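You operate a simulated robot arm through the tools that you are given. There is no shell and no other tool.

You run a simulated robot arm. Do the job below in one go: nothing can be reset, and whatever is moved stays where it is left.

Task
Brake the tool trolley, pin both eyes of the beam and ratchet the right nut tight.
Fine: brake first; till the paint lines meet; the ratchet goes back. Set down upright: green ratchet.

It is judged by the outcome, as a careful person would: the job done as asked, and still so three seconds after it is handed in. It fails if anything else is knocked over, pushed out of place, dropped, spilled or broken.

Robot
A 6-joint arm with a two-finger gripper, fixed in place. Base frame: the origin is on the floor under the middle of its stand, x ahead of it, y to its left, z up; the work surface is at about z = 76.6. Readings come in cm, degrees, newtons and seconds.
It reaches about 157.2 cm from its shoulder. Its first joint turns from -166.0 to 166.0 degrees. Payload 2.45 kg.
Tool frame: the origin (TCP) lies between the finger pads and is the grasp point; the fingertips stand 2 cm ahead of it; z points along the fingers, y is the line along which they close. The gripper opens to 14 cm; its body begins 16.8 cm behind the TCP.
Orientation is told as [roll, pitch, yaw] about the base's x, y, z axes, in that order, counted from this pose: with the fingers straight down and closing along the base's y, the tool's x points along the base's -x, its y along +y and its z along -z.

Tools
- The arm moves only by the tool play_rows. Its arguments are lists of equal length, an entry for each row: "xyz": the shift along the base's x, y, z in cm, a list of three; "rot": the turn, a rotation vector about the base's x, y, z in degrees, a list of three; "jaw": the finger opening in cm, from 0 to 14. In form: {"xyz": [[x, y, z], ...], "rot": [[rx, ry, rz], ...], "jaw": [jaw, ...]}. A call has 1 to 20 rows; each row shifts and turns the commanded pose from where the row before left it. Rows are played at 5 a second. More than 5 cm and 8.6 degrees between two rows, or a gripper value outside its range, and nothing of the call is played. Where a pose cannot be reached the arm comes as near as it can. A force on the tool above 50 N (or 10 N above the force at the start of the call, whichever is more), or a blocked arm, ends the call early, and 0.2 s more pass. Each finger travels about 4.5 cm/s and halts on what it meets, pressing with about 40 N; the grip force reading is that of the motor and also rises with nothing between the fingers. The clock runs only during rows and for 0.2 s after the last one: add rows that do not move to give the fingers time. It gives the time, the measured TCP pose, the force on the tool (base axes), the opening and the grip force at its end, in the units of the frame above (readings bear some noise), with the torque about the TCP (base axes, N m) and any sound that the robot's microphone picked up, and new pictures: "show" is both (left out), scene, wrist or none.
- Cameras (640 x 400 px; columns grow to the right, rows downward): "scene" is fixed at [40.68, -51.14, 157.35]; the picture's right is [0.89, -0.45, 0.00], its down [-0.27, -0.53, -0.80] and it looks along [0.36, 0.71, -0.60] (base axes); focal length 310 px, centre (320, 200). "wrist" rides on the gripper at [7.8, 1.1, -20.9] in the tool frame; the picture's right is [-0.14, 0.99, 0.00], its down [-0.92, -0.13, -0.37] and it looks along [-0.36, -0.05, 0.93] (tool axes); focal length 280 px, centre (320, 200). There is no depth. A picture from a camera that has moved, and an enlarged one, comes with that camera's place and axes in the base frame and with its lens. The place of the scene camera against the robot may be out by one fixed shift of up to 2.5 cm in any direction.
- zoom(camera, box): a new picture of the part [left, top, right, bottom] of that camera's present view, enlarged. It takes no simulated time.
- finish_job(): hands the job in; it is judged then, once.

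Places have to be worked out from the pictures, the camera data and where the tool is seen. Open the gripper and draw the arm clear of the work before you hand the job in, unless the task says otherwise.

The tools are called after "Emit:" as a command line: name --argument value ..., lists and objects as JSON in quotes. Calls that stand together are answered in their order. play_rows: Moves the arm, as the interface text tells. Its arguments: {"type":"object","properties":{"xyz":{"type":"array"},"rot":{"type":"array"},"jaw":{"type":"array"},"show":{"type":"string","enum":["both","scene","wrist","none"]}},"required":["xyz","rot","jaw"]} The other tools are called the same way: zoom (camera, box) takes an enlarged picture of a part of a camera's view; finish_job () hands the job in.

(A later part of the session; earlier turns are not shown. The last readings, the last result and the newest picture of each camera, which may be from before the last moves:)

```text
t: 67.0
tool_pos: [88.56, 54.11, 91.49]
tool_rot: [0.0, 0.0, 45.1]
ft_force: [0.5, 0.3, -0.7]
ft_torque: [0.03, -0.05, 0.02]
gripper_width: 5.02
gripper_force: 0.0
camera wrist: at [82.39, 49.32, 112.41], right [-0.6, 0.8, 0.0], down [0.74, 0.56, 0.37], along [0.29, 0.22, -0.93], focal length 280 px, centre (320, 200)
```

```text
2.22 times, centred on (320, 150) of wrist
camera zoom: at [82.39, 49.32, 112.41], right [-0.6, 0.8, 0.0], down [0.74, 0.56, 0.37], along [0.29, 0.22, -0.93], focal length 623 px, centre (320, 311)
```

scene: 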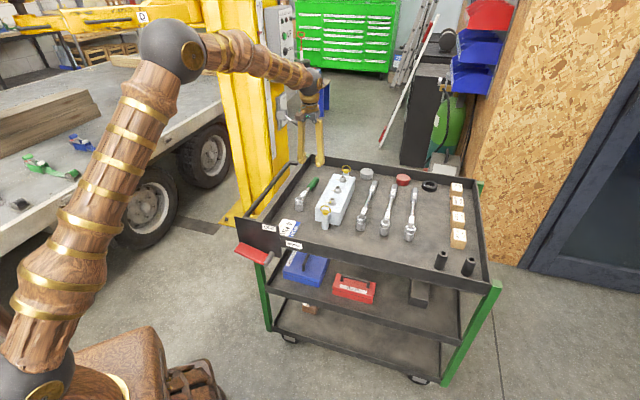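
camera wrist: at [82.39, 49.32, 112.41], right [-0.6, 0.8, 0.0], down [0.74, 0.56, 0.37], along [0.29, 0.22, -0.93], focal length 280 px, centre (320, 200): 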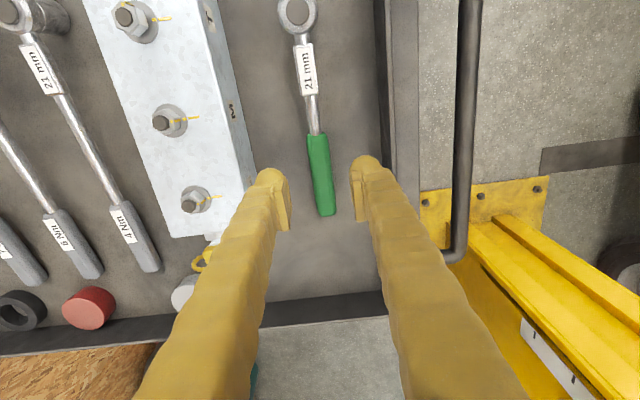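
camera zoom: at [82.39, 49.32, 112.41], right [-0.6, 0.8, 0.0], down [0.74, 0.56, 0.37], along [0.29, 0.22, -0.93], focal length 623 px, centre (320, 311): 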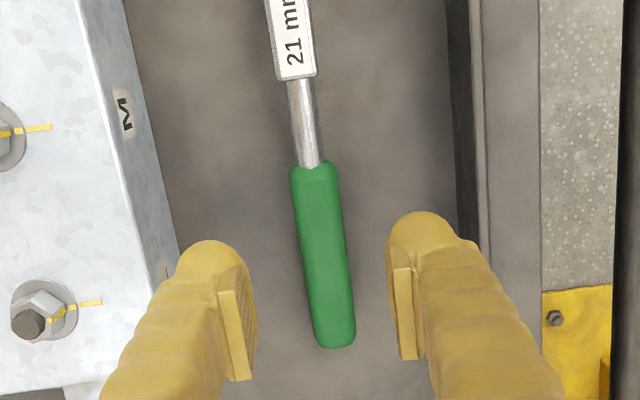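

Emit:
play_rows --xyz '[[-1.06, -1.06, 0], [0, 0, -4], [0, 0, -4], [0, 0, -3], [0, 0, -1.2], [0, 0, 0], [0, 0, 0], [0, 0, 0], [0, 0, 0], [0, 0, 0], [0, 0, 0]]' --rot '[[0, 0, 0], [0, 0, 0], [0, 0, 0], [0, 0, 0], [0, 0, 0], [0, 0, 0], [0, 0, 0], [0, 0, 0], [0, 0, 0], [0, 0, 0], [0, 0, 0]]' --jaw '[5, 5, 5, 5, 5, 5, 4, 3, 2, 1.5, 1.5]'

Emit:
zoom --camera "wrist" --box '[220, 20, 420, 240]'

Emit:
zoom --camera "scene" --box '[270, 145, 340, 225]'

```text
t: 69.4
tool_pos: [87.2, 52.81, 79.78]
tool_rot: [-0.1, 0.0, 45.1]
ft_force: [0.4, -0.4, 0.2]
ft_torque: [0.03, -0.02, 0.06]
gripper_width: 2.49
gripper_force: 39.7
camera wrist: at [81.02, 48.03, 100.65], right [-0.6, 0.8, 0.0], down [0.74, 0.56, 0.37], along [0.29, 0.22, -0.93], focal length 280 px, centre (320, 200)
```

scene: 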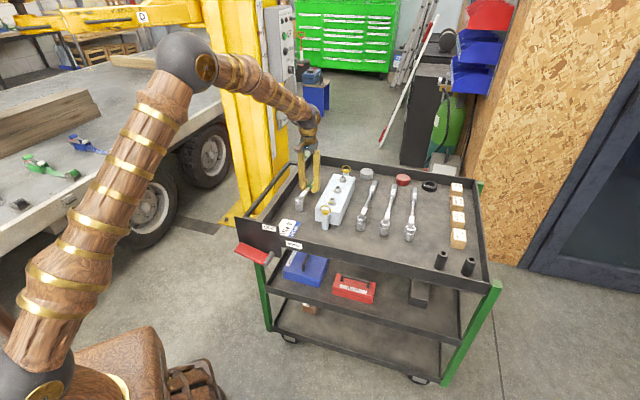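
wrist: 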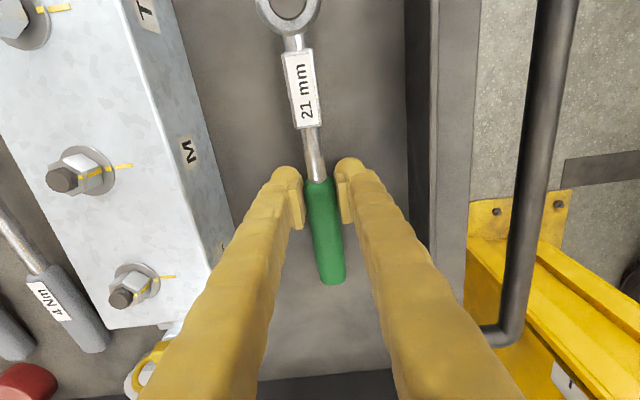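

```text
1.82 times, centred on (320, 130) of wrist
camera zoom: at [81.02, 48.03, 100.65], right [-0.6, 0.8, 0.0], down [0.74, 0.56, 0.37], along [0.29, 0.22, -0.93], focal length 510 px, centre (320, 327)
```

zoom: 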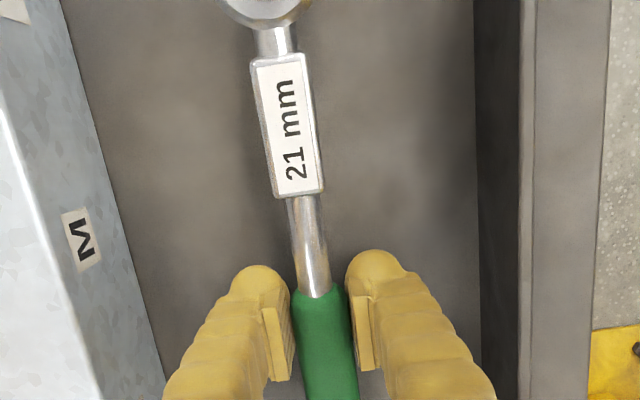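

```text
5.00 times, centred on (305, 185) of scene
camera zoom: at [40.68, -51.14, 157.35], right [0.89, -0.45, 0.0], down [-0.27, -0.53, -0.8], along [0.36, 0.71, -0.6], focal length 1549 px, centre (395, 275)
```

zoom: 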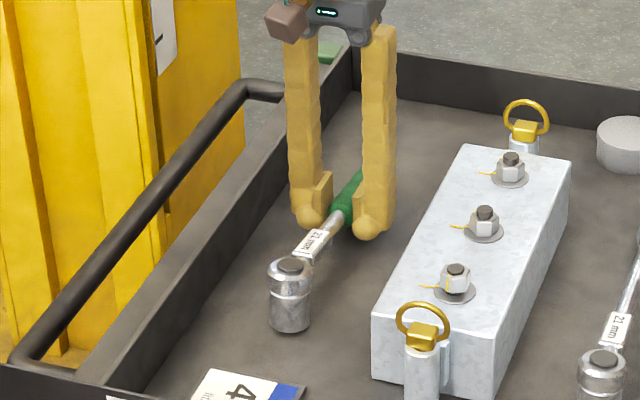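

The green grip is held (2.49 cm, 40 N, no side load). I lift 2 cm as a test to see whether the head droops.

Emit:
play_rows --xyz '[[0, 0, 0.5], [0, 0, 0.5], [0, 0, 1], [0, 0, 0]]' --rot '[[0, 0, 0], [0, 0, 0], [0, 0, 0], [0, 0, 0]]' --jaw '[1.5, 1.5, 1.5, 1.5]'

Emit:
zoom --camera "scene" --box '[270, 145, 340, 225]'

Emit:
zoom --camera "wrist" --box '[220, 0, 420, 240]'

```text
t: 70.4
tool_pos: [87.16, 52.93, 81.62]
tool_rot: [0.1, 0.0, 44.9]
ft_force: [-0.3, 0.1, -3.0]
ft_torque: [0.07, -0.09, 0.0]
gripper_width: 2.49
gripper_force: 39.5
camera wrist: at [80.95, 48.09, 102.62], right [-0.6, 0.8, 0.0], down [0.74, 0.56, 0.37], along [0.29, 0.22, -0.93], focal length 280 px, centre (320, 200)
```

scene: 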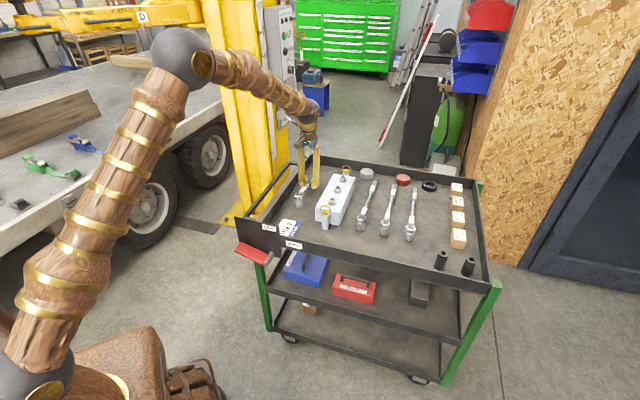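
wrist: 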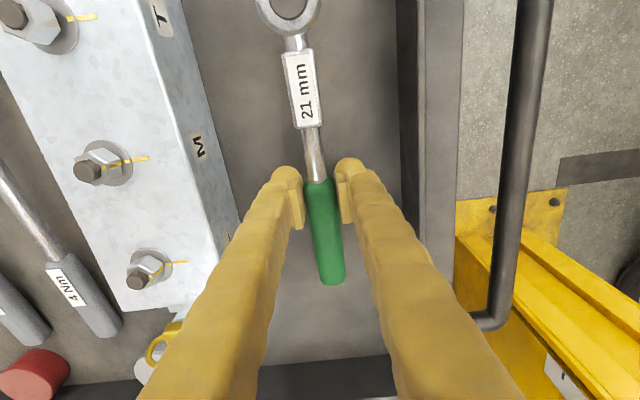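

```text
5.00 times, centred on (305, 185) of scene
camera zoom: at [40.68, -51.14, 157.35], right [0.89, -0.45, 0.0], down [-0.27, -0.53, -0.8], along [0.36, 0.71, -0.6], focal length 1549 px, centre (395, 275)
```

zoom: 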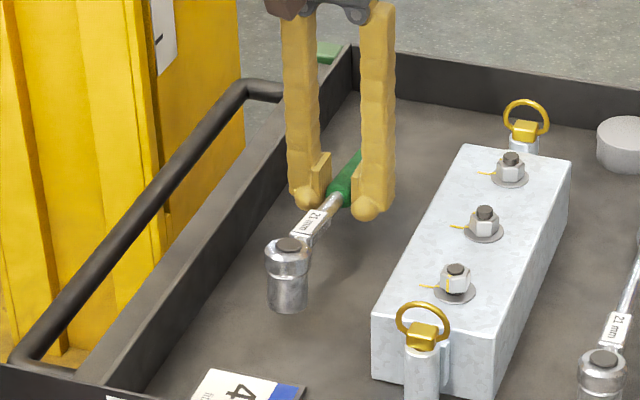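

```text
1.67 times, centred on (320, 120) of wrist
camera zoom: at [80.95, 48.09, 102.62], right [-0.6, 0.8, 0.0], down [0.74, 0.56, 0.37], along [0.29, 0.22, -0.93], focal length 467 px, centre (320, 333)
```

zoom: 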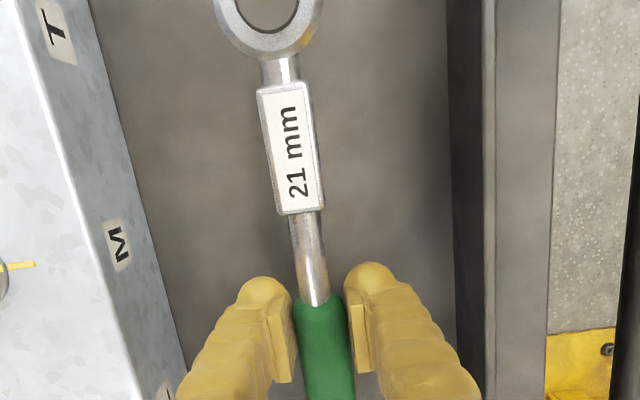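

The whole ratchet rises with the gripper (about 0.3 kg, no droop). I zoom on the head and socket to judge the socket axis relative to the handle.

Emit:
zoom --camera "scene" --box '[285, 175, 345, 215]'

Emit:
zoom --camera "scene" --box '[350, 175, 425, 245]'

```text
10.00 times, centred on (315, 195) of scene
camera zoom: at [40.68, -51.14, 157.35], right [0.89, -0.45, 0.0], down [-0.27, -0.53, -0.8], along [0.36, 0.71, -0.6], focal length 3097 px, centre (370, 250)
```

zoom: 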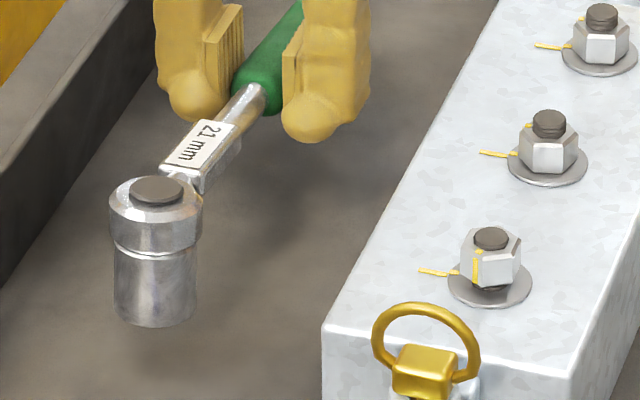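

```text
5.71 times, centred on (388, 210) of scene
camera zoom: at [40.68, -51.14, 157.35], right [0.89, -0.45, 0.0], down [-0.27, -0.53, -0.8], along [0.36, 0.71, -0.6], focal length 1770 px, centre (-66, 143)
```

zoom: 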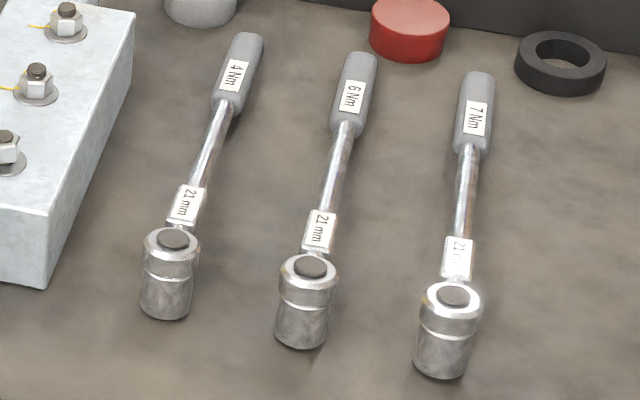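

In the close-up the socket leans with the handle, so the ratchet must be levelled (handle end raised about 8.6°). I lift high, level it, and swing to a start angle of 10° (over the beam's right side), bringing the socket above nut T at about (87.2, 33.4).

Emit:
play_rows --xyz '[[0, 0, 2], [0, 0, 4], [0, 0, 5], [0, 0, 5], [0, 0, 0], [0, 0, 0], [0, 0, 0]]' --rot '[[0, 0, 0], [0, 0, 0], [0, 0, 0], [0, 0, 0], [3.04, -3.04, 0], [3.04, -3.04, 0], [0, 0, 0]]' --jaw '[1.5, 1.5, 1.5, 1.5, 1.5, 1.5, 1.5]'

Emit:
zoom --camera "scene" --box '[270, 115, 350, 215]'

```text
t: 72.0
tool_pos: [87.51, 52.79, 97.72]
tool_rot: [0.1, -8.5, 45.0]
ft_force: [0.3, -0.6, -4.0]
ft_torque: [0.11, -0.08, 0.02]
gripper_width: 2.48
gripper_force: 39.6
camera wrist: at [78.97, 45.94, 117.16], right [-0.6, 0.8, 0.02], down [0.69, 0.52, 0.5], along [0.39, 0.32, -0.86], focal length 280 px, centre (320, 200)
```

scene: 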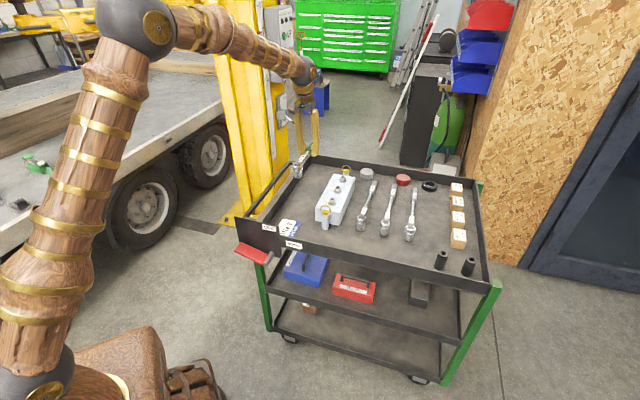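
wrist: 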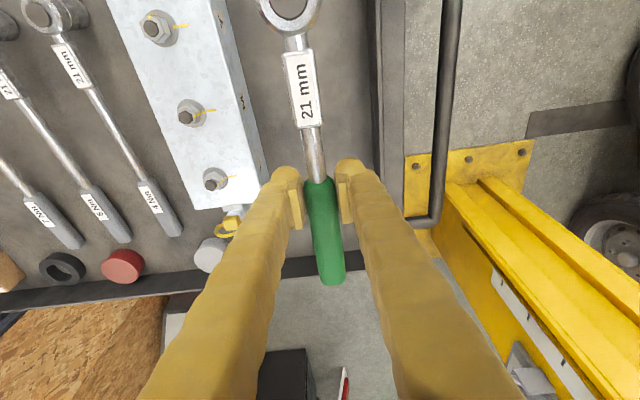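

```text
4.00 times, centred on (310, 165) of scene
camera zoom: at [40.68, -51.14, 157.35], right [0.89, -0.45, 0.0], down [-0.27, -0.53, -0.8], along [0.36, 0.71, -0.6], focal length 1239 px, centre (360, 340)
```

zoom: 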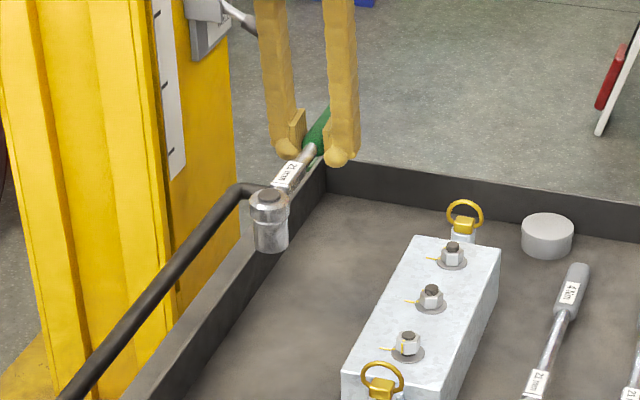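

Level now, with no slip in the grip. I swing the yaw by -35° while carrying the socket over nut T.

Emit:
play_rows --xyz '[[2.5, -3.45, 0], [2.5, -3.45, 0], [2.5, -3.45, 0], [2.5, -3.45, 0], [2.5, -3.45, 0], [0, 0, 0]]' --rot '[[0, 0, -7], [0, 0, -7], [0, 0, -7], [0, 0, -7], [0, 0, -7], [0, 0, 0]]' --jaw '[1.5, 1.5, 1.5, 1.5, 1.5, 1.5]'

Emit:
zoom --camera "scene" --box '[290, 140, 370, 220]'

Emit:
zoom --camera "wrist" --box '[200, 0, 360, 120]'

```text
t: 73.4
tool_pos: [99.99, 35.54, 97.25]
tool_rot: [-0.1, -8.6, 10.0]
ft_force: [0.6, 0.8, -3.5]
ft_torque: [0.03, -0.11, 0.02]
gripper_width: 2.51
gripper_force: 39.9
camera wrist: at [89.14, 34.74, 116.83], right [-0.04, 1.0, 0.02], down [0.86, 0.02, 0.5], along [0.5, 0.04, -0.86], focal length 280 px, centre (320, 200)
```

scene: 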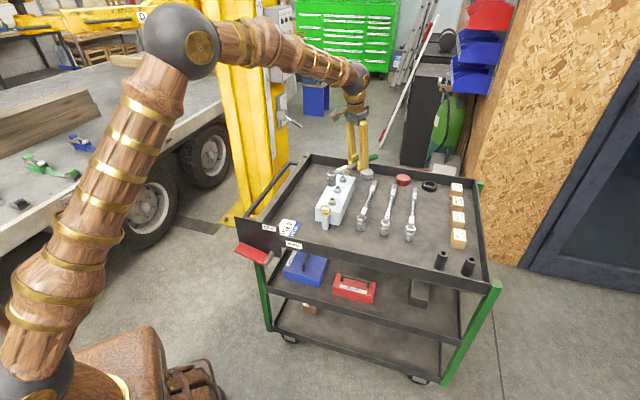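
wrist: 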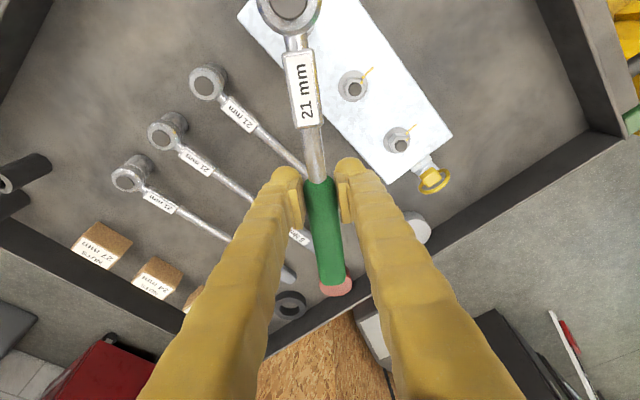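

```text
5.00 times, centred on (330, 180) of scene
camera zoom: at [40.68, -51.14, 157.35], right [0.89, -0.45, 0.0], down [-0.27, -0.53, -0.8], along [0.36, 0.71, -0.6], focal length 1549 px, centre (270, 300)
```

zoom: 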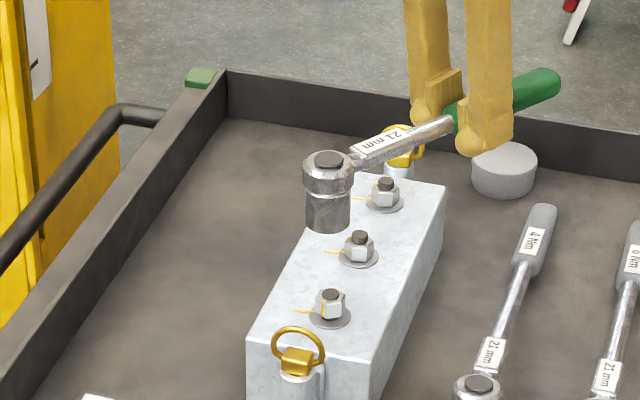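

```text
3.33 times, centred on (280, 60) of wrist
camera zoom: at [89.14, 34.74, 116.83], right [-0.04, 1.0, 0.02], down [0.86, 0.02, 0.5], along [0.5, 0.04, -0.86], focal length 935 px, centre (453, 667)
```

zoom: 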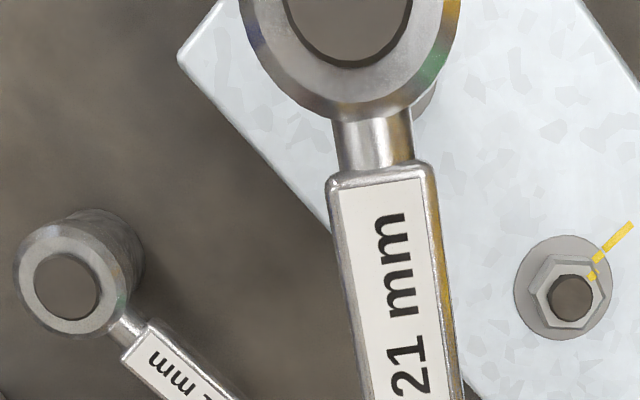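

In the scene the socket is about 0.25 cm left of the nut's axis. I shift (+0.22, -0.11) and lower to about 1 cm above the stud to compare more finely.

Emit:
play_rows --xyz '[[0.22, -0.11, 0], [0, 0, -2.5], [0, 0, -2], [0, 0, -1.2], [0, 0, 0]]' --rot '[[0, 0, 0], [0, 0, 0], [0, 0, 0], [0, 0, 0], [0, 0, 0]]' --jaw '[1.5, 1.5, 1.5, 1.5, 1.5]' --show "scene"

Emit:
zoom --camera "scene" --box '[310, 165, 360, 215]'

```text
t: 74.6
tool_pos: [100.21, 35.46, 91.87]
tool_rot: [0.1, -8.6, 10.0]
ft_force: [-0.5, 0.4, -3.7]
ft_torque: [0.01, -0.13, -0.02]
gripper_width: 2.49
gripper_force: 40.4
```

scene: 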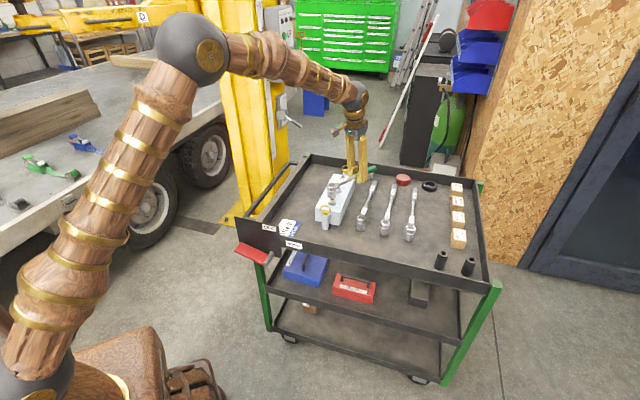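

```text
8.00 times, centred on (335, 190) of scene
camera zoom: at [40.68, -51.14, 157.35], right [0.89, -0.45, 0.0], down [-0.27, -0.53, -0.8], along [0.36, 0.71, -0.6], focal length 2478 px, centre (200, 280)
```

zoom: 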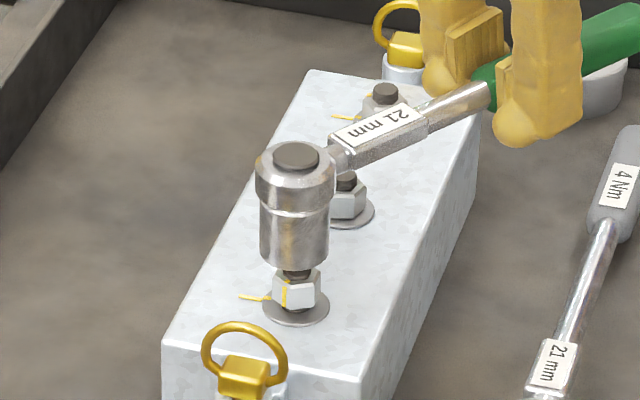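

Only about 0.1 cm off now. I nudge (+0.09, -0.05) and lower slowly, watching for contact with the nut's top.

Emit:
play_rows --xyz '[[0.09, -0.05, 0], [0, 0, -0.5], [0, 0, -0.5], [0, 0, -0.4], [0, 0, -0.3], [0, 0, -0.3], [0, 0, 0]]' --rot '[[0, 0, 0], [0, 0, 0], [0, 0, 0], [0, 0, 0], [0, 0, 0], [0, 0, 0], [0, 0, 0]]' --jaw '[1.5, 1.5, 1.5, 1.5, 1.5, 1.5, 1.5]' --show "scene"

Emit:
zoom --camera "scene" --box '[310, 165, 360, 215]'

```text
t: 76.2
tool_pos: [100.29, 35.4, 90.09]
tool_rot: [-0.1, -8.6, 10.0]
ft_force: [7.5, 0.7, 5.8]
ft_torque: [-0.09, 0.6, 0.02]
gripper_width: 2.52
gripper_force: 39.5
```

scene: 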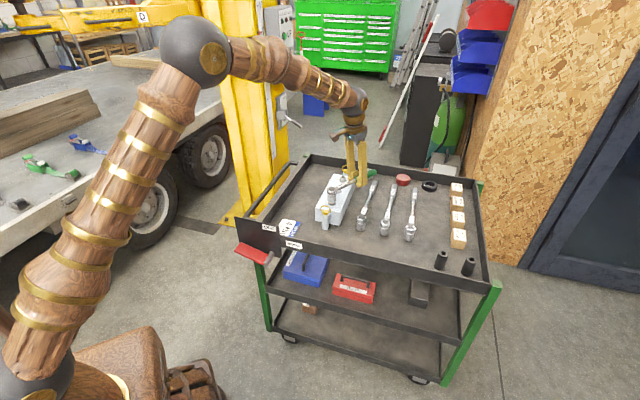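

```text
8.00 times, centred on (335, 190) of scene
camera zoom: at [40.68, -51.14, 157.35], right [0.89, -0.45, 0.0], down [-0.27, -0.53, -0.8], along [0.36, 0.71, -0.6], focal length 2478 px, centre (200, 280)
```

zoom: 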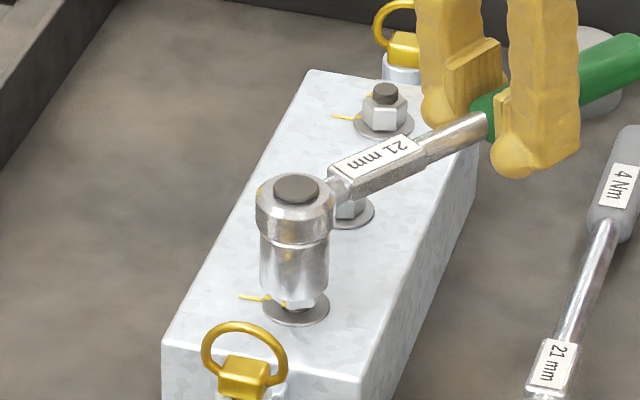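

There is light contact (about 9 N up and 7.5 N toward +x), so the nut is nudging the socket in +x. I follow it by 0.15 cm and feel again.

Emit:
play_rows --xyz '[[0.15, 0, 0], [0, 0, 0], [0, 0, -0.2], [0, 0, 0]]' --rot '[[0, 0, 0], [0, 0, 0], [0, 0, 0], [0, 0, 0]]' --jaw '[1.5, 1.5, 1.5, 1.5]' --show "none"

Emit:
zoom --camera "scene" --box '[310, 165, 360, 215]'

```text
t: 77.2
tool_pos: [100.34, 35.33, 89.58]
tool_rot: [0.1, -8.5, 10.1]
ft_force: [-0.2, 2.0, -4.2]
ft_torque: [0.09, -0.09, -0.18]
gripper_width: 2.49
gripper_force: 39.3
```

```text
8.00 times, centred on (335, 190) of scene
camera zoom: at [40.68, -51.14, 157.35], right [0.89, -0.45, 0.0], down [-0.27, -0.53, -0.8], along [0.36, 0.71, -0.6], focal length 2478 px, centre (200, 280)
```

zoom: 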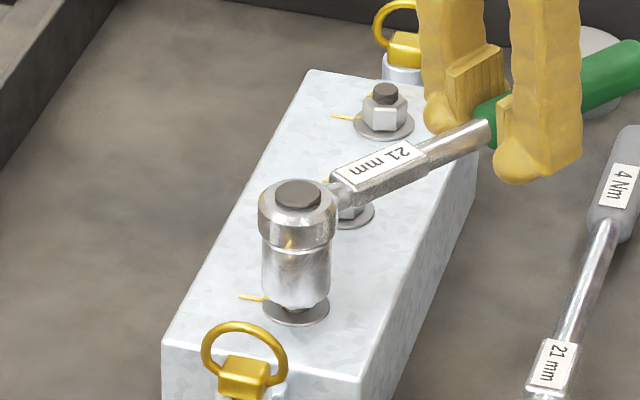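

The socket slipped on: the vertical force is back to just the weight. I keep lowering until it bottoms.

Emit:
play_rows --xyz '[[0, 0, -0.3], [0, 0, -0.3], [0, 0, -0.3], [0, 0, -0.2], [0, 0, 0]]' --rot '[[0, 0, 0], [0, 0, 0], [0, 0, 0], [0, 0, 0], [0, 0, 0]]' --jaw '[1.5, 1.5, 1.5, 1.5, 1.5]' --show "none"

Emit:
zoom --camera "scene" --box '[310, 165, 360, 215]'

```text
t: 78.4
tool_pos: [100.5, 35.42, 88.64]
tool_rot: [0.0, -8.6, 9.9]
ft_force: [-0.4, 0.0, -3.7]
ft_torque: [0.0, -0.12, 0.0]
gripper_width: 2.5
gripper_force: 40.0
```

```text
8.00 times, centred on (335, 190) of scene
camera zoom: at [40.68, -51.14, 157.35], right [0.89, -0.45, 0.0], down [-0.27, -0.53, -0.8], along [0.36, 0.71, -0.6], focal length 2478 px, centre (200, 280)
```

zoom: 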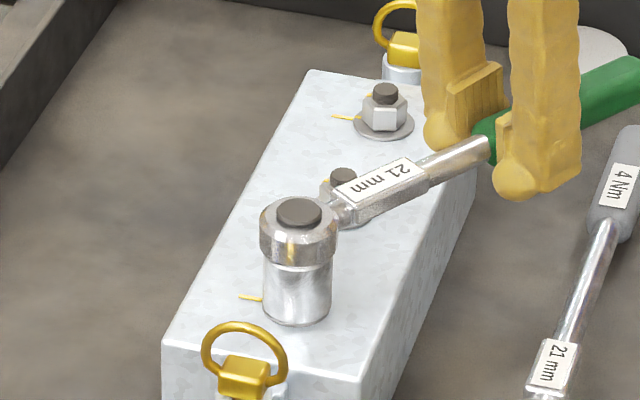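

Emit:
play_rows --xyz '[[0, 0, -0.2], [0, 0, -0.2], [0, 0, -0.1], [0, 0, 0]]' --rot '[[0, 0, 0], [0, 0, 0], [0, 0, 0], [0, 0, 0]]' --jaw '[1.5, 1.5, 1.5, 1.5]' --show "none"

Emit:
zoom --camera "scene" --box '[310, 165, 360, 215]'

```text
t: 79.4
tool_pos: [100.34, 35.53, 88.24]
tool_rot: [0.1, -8.6, 10.0]
ft_force: [7.3, -0.6, 7.7]
ft_torque: [-0.19, 0.83, 0.16]
gripper_width: 2.49
gripper_force: 39.8
```

```text
8.00 times, centred on (335, 190) of scene
camera zoom: at [40.68, -51.14, 157.35], right [0.89, -0.45, 0.0], down [-0.27, -0.53, -0.8], along [0.36, 0.71, -0.6], focal length 2478 px, centre (200, 280)
```

zoom: 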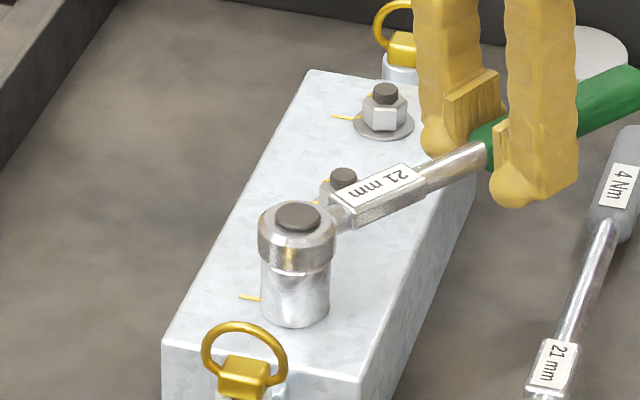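

It bottoms at about 88.2. I ease up 0.25 cm and begin turning clockwise about the nut axis (87.7, 33.2), 15° first, watching forces and listening.

Emit:
play_rows --xyz '[[0, 0, 0.25], [0.146, -1.108, 0], [0.049, -1.1165, 0], [-0.049, -1.1165, 0], [0, 0, 0]]' --rot '[[0, 0, 0], [0, 0, -5], [0, 0, -5], [0, 0, -5], [0, 0, 0]]' --jaw '[1.5, 1.5, 1.5, 1.5, 1.5]' --show "scene"

Emit:
zoom --camera "scene" --box '[310, 165, 360, 215]'

```text
t: 80.6
tool_pos: [100.43, 32.0, 88.38]
tool_rot: [0.1, -8.6, -5.0]
ft_force: [0.1, -0.2, -3.9]
ft_torque: [0.02, -0.18, -0.02]
gripper_width: 2.5
gripper_force: 40.2
```

scene: 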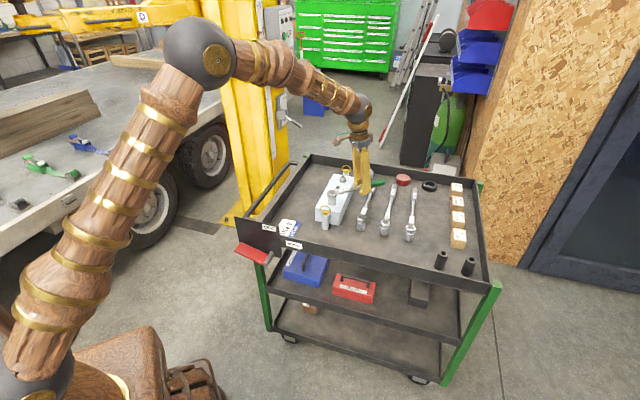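

```text
8.00 times, centred on (335, 190) of scene
camera zoom: at [40.68, -51.14, 157.35], right [0.89, -0.45, 0.0], down [-0.27, -0.53, -0.8], along [0.36, 0.71, -0.6], focal length 2478 px, centre (200, 280)
```

zoom: 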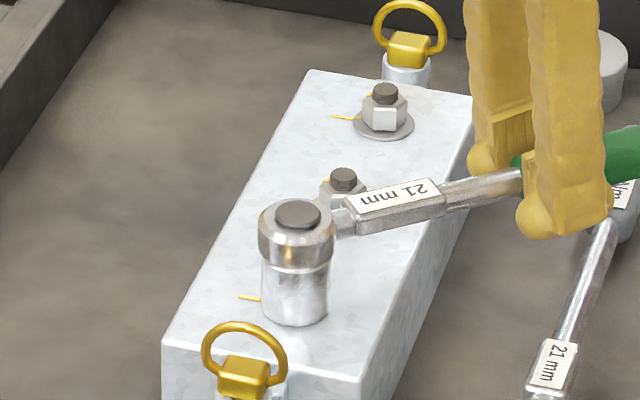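

It turns smoothly with no load yet. I continue clockwise to a total of 60°, watching the torque.

Emit:
play_rows --xyz '[[-0.146, -1.108, 0], [-0.241, -1.0915, 0], [-0.337, -1.0655, 0], [-0.427, -1.033, 0], [-0.516, -0.991, 0], [0, 0, 0]]' --rot '[[0, 0, -5], [0, 0, -5], [0, 0, -5], [0, 0, -5], [0, 0, -5], [0, 0, 0]]' --jaw '[1.5, 1.5, 1.5, 1.5, 1.5, 1.5]' --show "scene"

Emit:
zoom --camera "scene" --box '[310, 165, 360, 215]'

```text
t: 82.0
tool_pos: [98.96, 26.75, 88.52]
tool_rot: [-0.1, -8.5, -30.1]
ft_force: [0.9, -0.3, -4.1]
ft_torque: [-0.05, -0.08, 0.07]
gripper_width: 2.49
gripper_force: 40.0
```

scene: 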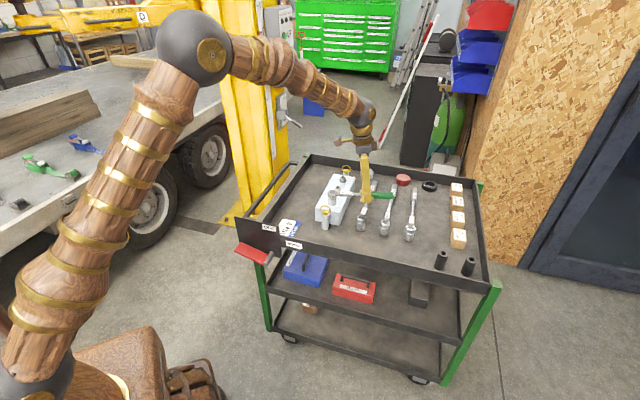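

```text
8.00 times, centred on (335, 190) of scene
camera zoom: at [40.68, -51.14, 157.35], right [0.89, -0.45, 0.0], down [-0.27, -0.53, -0.8], along [0.36, 0.71, -0.6], focal length 2478 px, centre (200, 280)
```

zoom: 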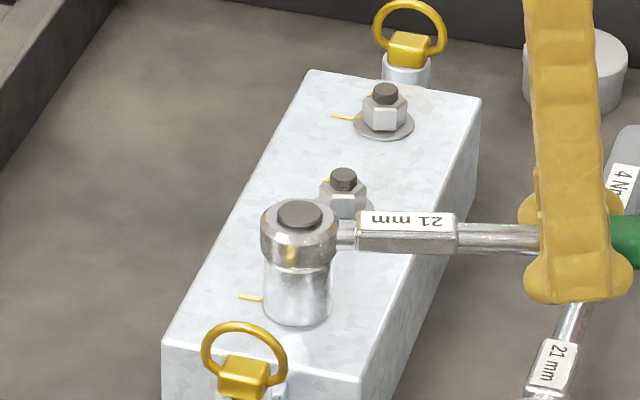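

Emit:
play_rows --xyz '[[-0.601, -0.9425, 0], [-0.68, -0.8865, 0], [-0.755, -0.824, 0], [-0.824, -0.755, 0], [0, 0, 0]]' --rot '[[0, 0, -5], [0, 0, -5], [0, 0, -5], [0, 0, -5], [0, 0, 0]]' --jaw '[1.5, 1.5, 1.5, 1.5, 1.5]' --show "scene"

Emit:
zoom --camera "scene" --box '[310, 165, 360, 215]'

```text
t: 83.2
tool_pos: [95.97, 23.32, 88.31]
tool_rot: [0.0, -8.5, -50.0]
ft_force: [2.6, 9.7, -7.0]
ft_torque: [-0.14, -0.42, 0.4]
gripper_width: 2.49
gripper_force: 40.1
```

scene: 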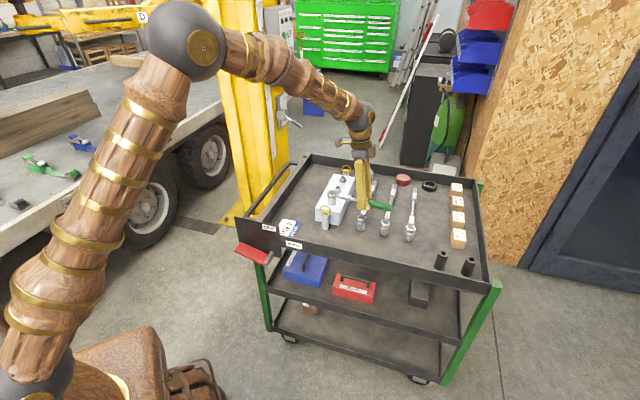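

```text
8.00 times, centred on (335, 190) of scene
camera zoom: at [40.68, -51.14, 157.35], right [0.89, -0.45, 0.0], down [-0.27, -0.53, -0.8], along [0.36, 0.71, -0.6], focal length 2478 px, centre (200, 280)
```

zoom: 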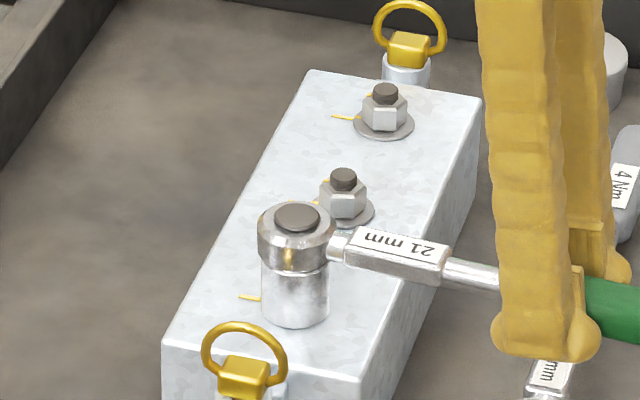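

Resistance has begun (about 1.4 Nm at 60°). I lift the socket straight up 3.5 cm to check how far the paint mark has come.

Emit:
play_rows --xyz '[[0, 0, 0.5], [0, 0, 1], [0, 0, 1], [0, 0, 1], [0, 0, 0]]' --rot '[[0, 0, 0], [0, 0, 0], [0, 0, 0], [0, 0, 0], [0, 0, 0]]' --jaw '[1.5, 1.5, 1.5, 1.5, 1.5]' --show "scene"

Emit:
zoom --camera "scene" --box '[315, 175, 355, 215]'

```text
t: 84.4
tool_pos: [95.82, 23.39, 91.74]
tool_rot: [-0.2, -8.5, -49.9]
ft_force: [0.3, -0.7, -3.7]
ft_torque: [-0.07, -0.06, 0.0]
gripper_width: 2.49
gripper_force: 40.1
```

scene: 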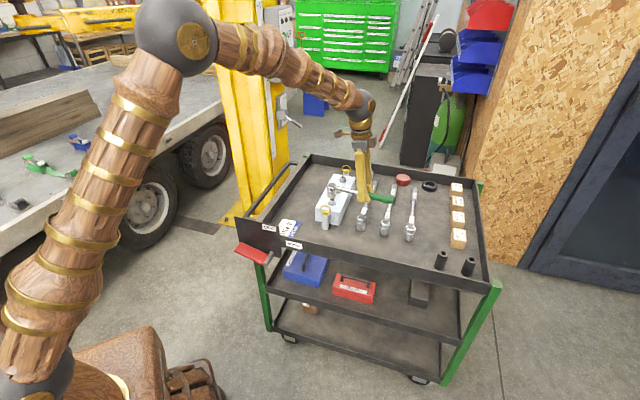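

```text
10.00 times, centred on (335, 195) of scene
camera zoom: at [40.68, -51.14, 157.35], right [0.89, -0.45, 0.0], down [-0.27, -0.53, -0.8], along [0.36, 0.71, -0.6], focal length 3097 px, centre (170, 250)
```

zoom: 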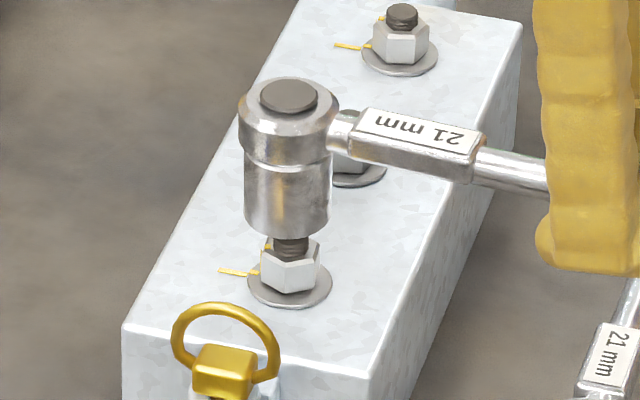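

Emit:
zoom --camera "scene" --box '[332, 196, 352, 208]'

Emit:
zoom --camera "scene" --box '[346, 172, 366, 184]'

Emit:
zoom --camera "wrist" --box '[200, 0, 440, 200]'

```text
16.00 times, centred on (342, 202) of scene
camera zoom: at [40.68, -51.14, 157.35], right [0.89, -0.45, 0.0], down [-0.27, -0.53, -0.8], along [0.36, 0.71, -0.6], focal length 4956 px, centre (-32, 168)
```

zoom: 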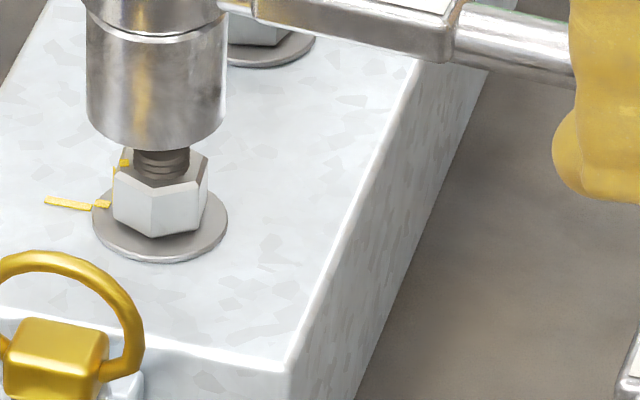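

```text
16.00 times, centred on (356, 178) of scene
camera zoom: at [40.68, -51.14, 157.35], right [0.89, -0.45, 0.0], down [-0.27, -0.53, -0.8], along [0.36, 0.71, -0.6], focal length 4956 px, centre (-256, 552)
```

zoom: 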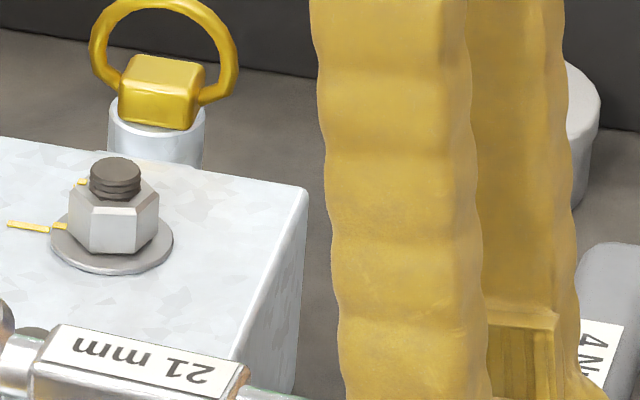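

```text
2.00 times, centred on (320, 100) of wrist
camera zoom: at [89.75, 32.48, 111.28], right [0.85, 0.53, 0.02], down [0.45, -0.74, 0.5], along [0.28, -0.42, -0.86], focal length 561 px, centre (320, 400)
```

zoom: 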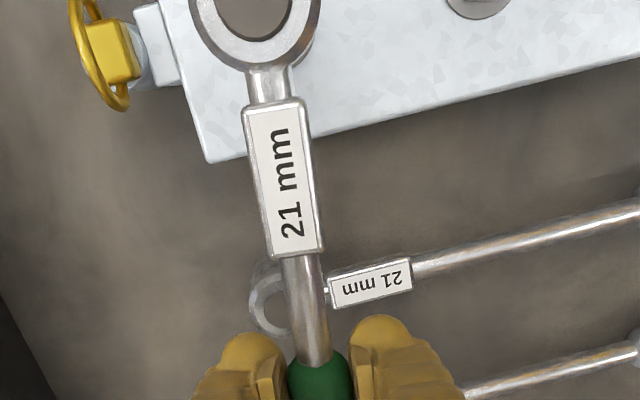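

Emit:
zoom --camera "scene" --box '[333, 199, 343, 206]'

Emit:
zoom --camera "scene" --box '[346, 175, 356, 182]'

```text
16.00 times, centred on (338, 202) of scene
camera zoom: at [40.68, -51.14, 157.35], right [0.89, -0.45, 0.0], down [-0.27, -0.53, -0.8], along [0.36, 0.71, -0.6], focal length 4956 px, centre (32, 160)
```

zoom: 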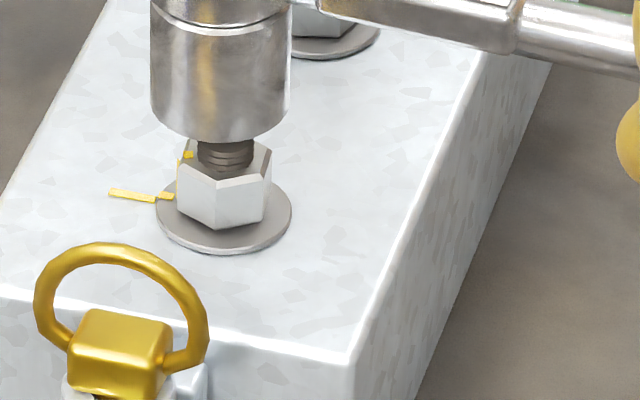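

```text
16.00 times, centred on (351, 178) of scene
camera zoom: at [40.68, -51.14, 157.35], right [0.89, -0.45, 0.0], down [-0.27, -0.53, -0.8], along [0.36, 0.71, -0.6], focal length 4956 px, centre (-176, 544)
```

zoom: 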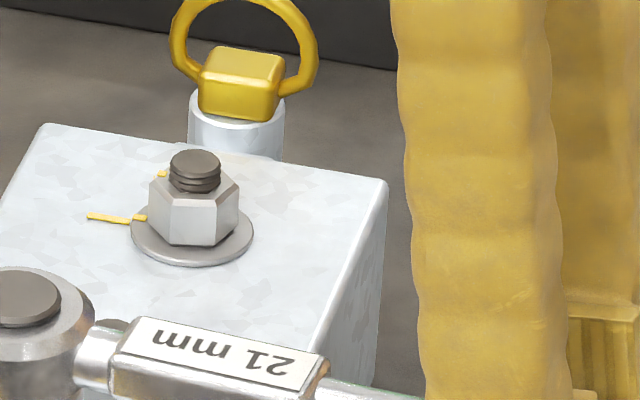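

The nut has come down onto its washer and its mark is now perhaps 15–20° short of the line (its flank mark still faces the camera, unlike nut L's). I lower the socket back on and turn on, in small steps.

Emit:
play_rows --xyz '[[-0.06, 0.08, -1], [0, 0, -1], [0, 0, -0.8], [0, 0, -0.7], [0, 0, 0]]' --rot '[[0, 0, 0], [0, 0, 0], [0, 0, 0], [0, 0, 0], [0, 0, 0]]' --jaw '[1.5, 1.5, 1.5, 1.5, 1.5]' --show "scene"

Emit:
zoom --camera "scene" --box '[315, 175, 355, 215]'

```text
t: 85.6
tool_pos: [96.04, 23.56, 88.29]
tool_rot: [0.0, -8.6, -50.1]
ft_force: [23.6, -28.1, 11.5]
ft_torque: [0.36, 0.28, 0.03]
gripper_width: 2.49
gripper_force: 39.9
```

scene: 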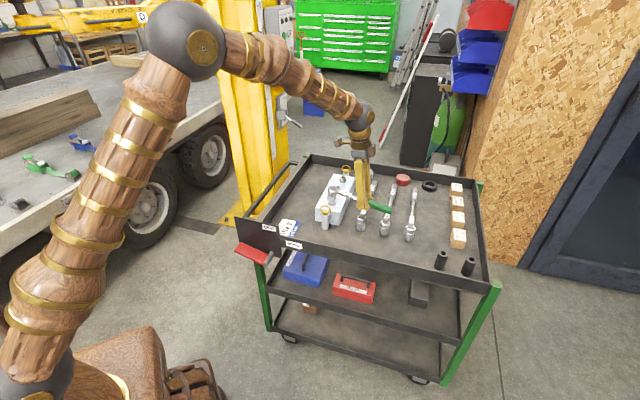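

```text
10.00 times, centred on (335, 195) of scene
camera zoom: at [40.68, -51.14, 157.35], right [0.89, -0.45, 0.0], down [-0.27, -0.53, -0.8], along [0.36, 0.71, -0.6], focal length 3097 px, centre (170, 250)
```

zoom: 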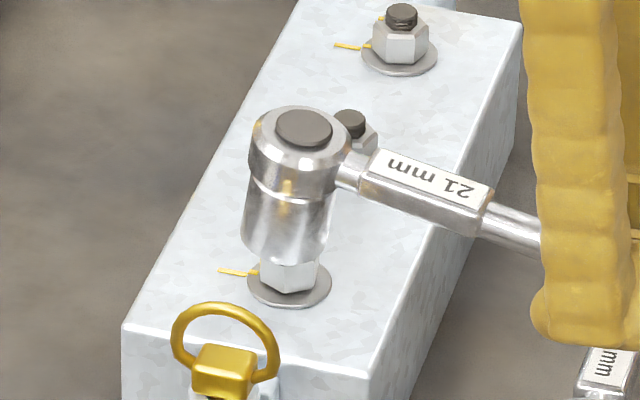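

The socket caught the nut's edge and tipped a little in the grip, pushing outward about 36 N. I lift back up at once and check the ratchet's attitude.

Emit:
play_rows --xyz '[[0, 0, 0.5], [0, 0, 1], [0, 0, 1], [0, 0, 1.5], [0, 0, 1], [0, 0, 0]]' --rot '[[0, 0, 0], [0, 0, 0], [0, 0, 0], [0, 0, 0], [0, 0, 0], [0, 0, 0]]' --jaw '[1.5, 1.5, 1.5, 1.5, 1.5, 1.5]'

Emit:
zoom --camera "scene" --box '[315, 165, 365, 215]'

Emit:
zoom --camera "wrist" --box '[200, 0, 440, 200]'

```text
t: 87.0
tool_pos: [95.92, 23.66, 93.38]
tool_rot: [0.0, -8.6, -49.9]
ft_force: [0.1, 0.3, -3.8]
ft_torque: [-0.1, -0.08, 0.01]
gripper_width: 2.49
gripper_force: 39.9
camera wrist: at [89.8, 32.56, 112.87], right [0.85, 0.53, 0.02], down [0.45, -0.74, 0.5], along [0.28, -0.42, -0.86], focal length 280 px, centre (320, 200)
```

scene: 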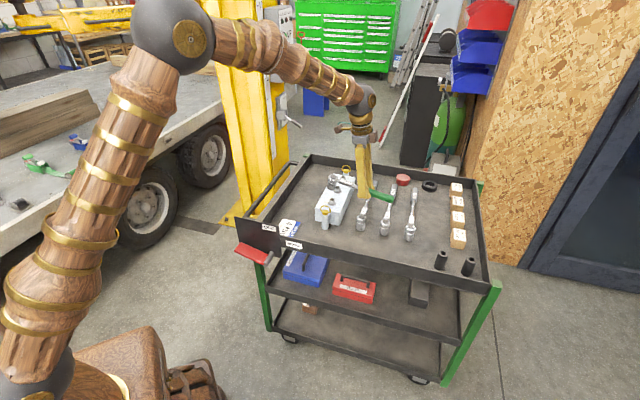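
wrist: 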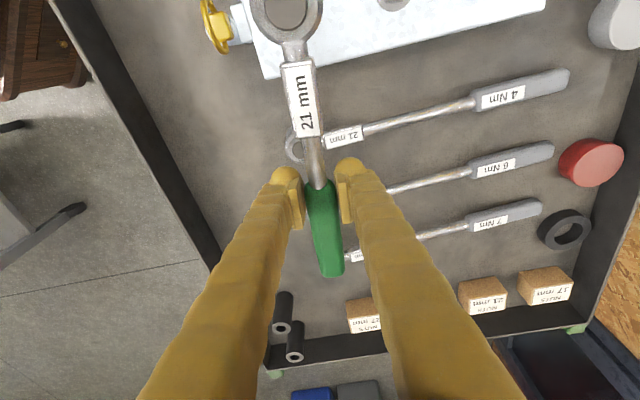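

```text
8.00 times, centred on (340, 190) of scene
camera zoom: at [40.68, -51.14, 157.35], right [0.89, -0.45, 0.0], down [-0.27, -0.53, -0.8], along [0.36, 0.71, -0.6], focal length 2478 px, centre (160, 280)
```

zoom: 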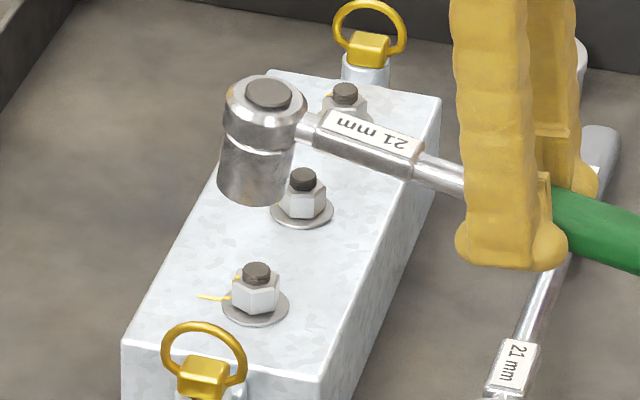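

```text
2.00 times, centred on (320, 100) of wrist
camera zoom: at [89.8, 32.56, 112.87], right [0.85, 0.53, 0.02], down [0.45, -0.74, 0.5], along [0.28, -0.42, -0.86], focal length 561 px, centre (320, 400)
```

zoom: 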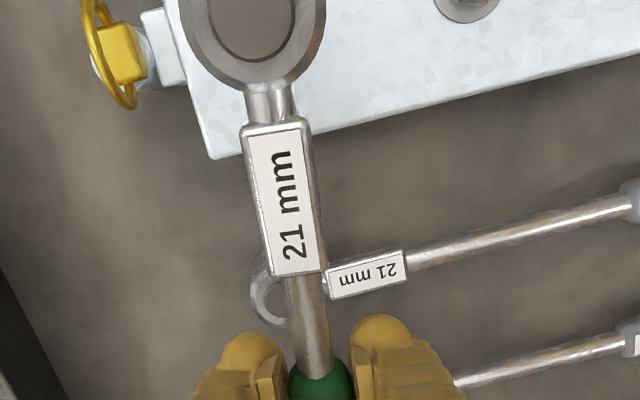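

Emit:
zoom --camera "wrist" --box '[260, 0, 380, 100]'

Emit:
zoom --camera "wrist" --box '[260, 130, 380, 290]'

Emit:
zoom --camera "scene" --box '[325, 170, 375, 210]'

```text
4.00 times, centred on (320, 50) of wrist
camera zoom: at [89.8, 32.56, 112.87], right [0.85, 0.53, 0.02], down [0.45, -0.74, 0.5], along [0.28, -0.42, -0.86], focal length 1122 px, centre (320, 800)
```

zoom: 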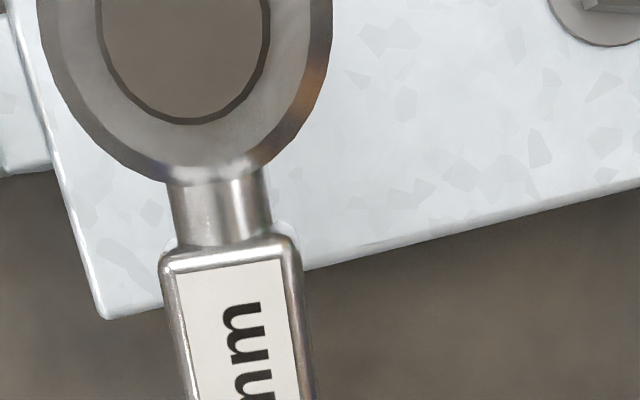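

```text
2.50 times, centred on (320, 210) of wrist
camera zoom: at [89.8, 32.56, 112.87], right [0.85, 0.53, 0.02], down [0.45, -0.74, 0.5], along [0.28, -0.42, -0.86], focal length 701 px, centre (320, 175)
```

zoom: 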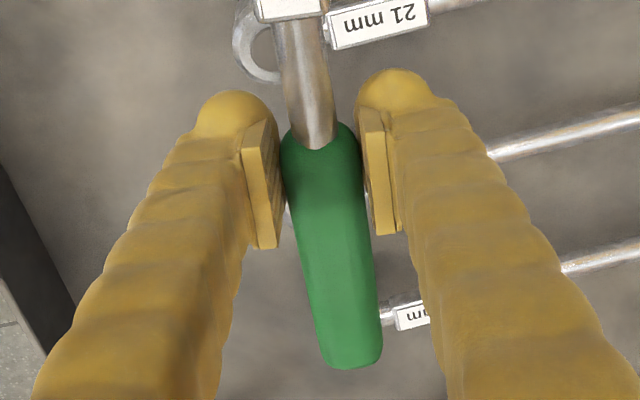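

```text
10.00 times, centred on (350, 190) of scene
camera zoom: at [40.68, -51.14, 157.35], right [0.89, -0.45, 0.0], down [-0.27, -0.53, -0.8], along [0.36, 0.71, -0.6], focal length 3097 px, centre (20, 300)
```

zoom: 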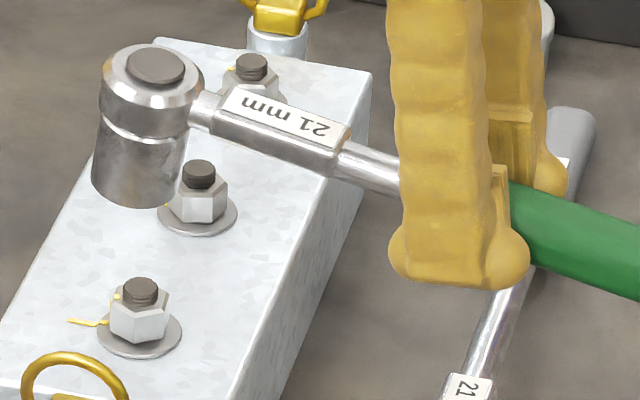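

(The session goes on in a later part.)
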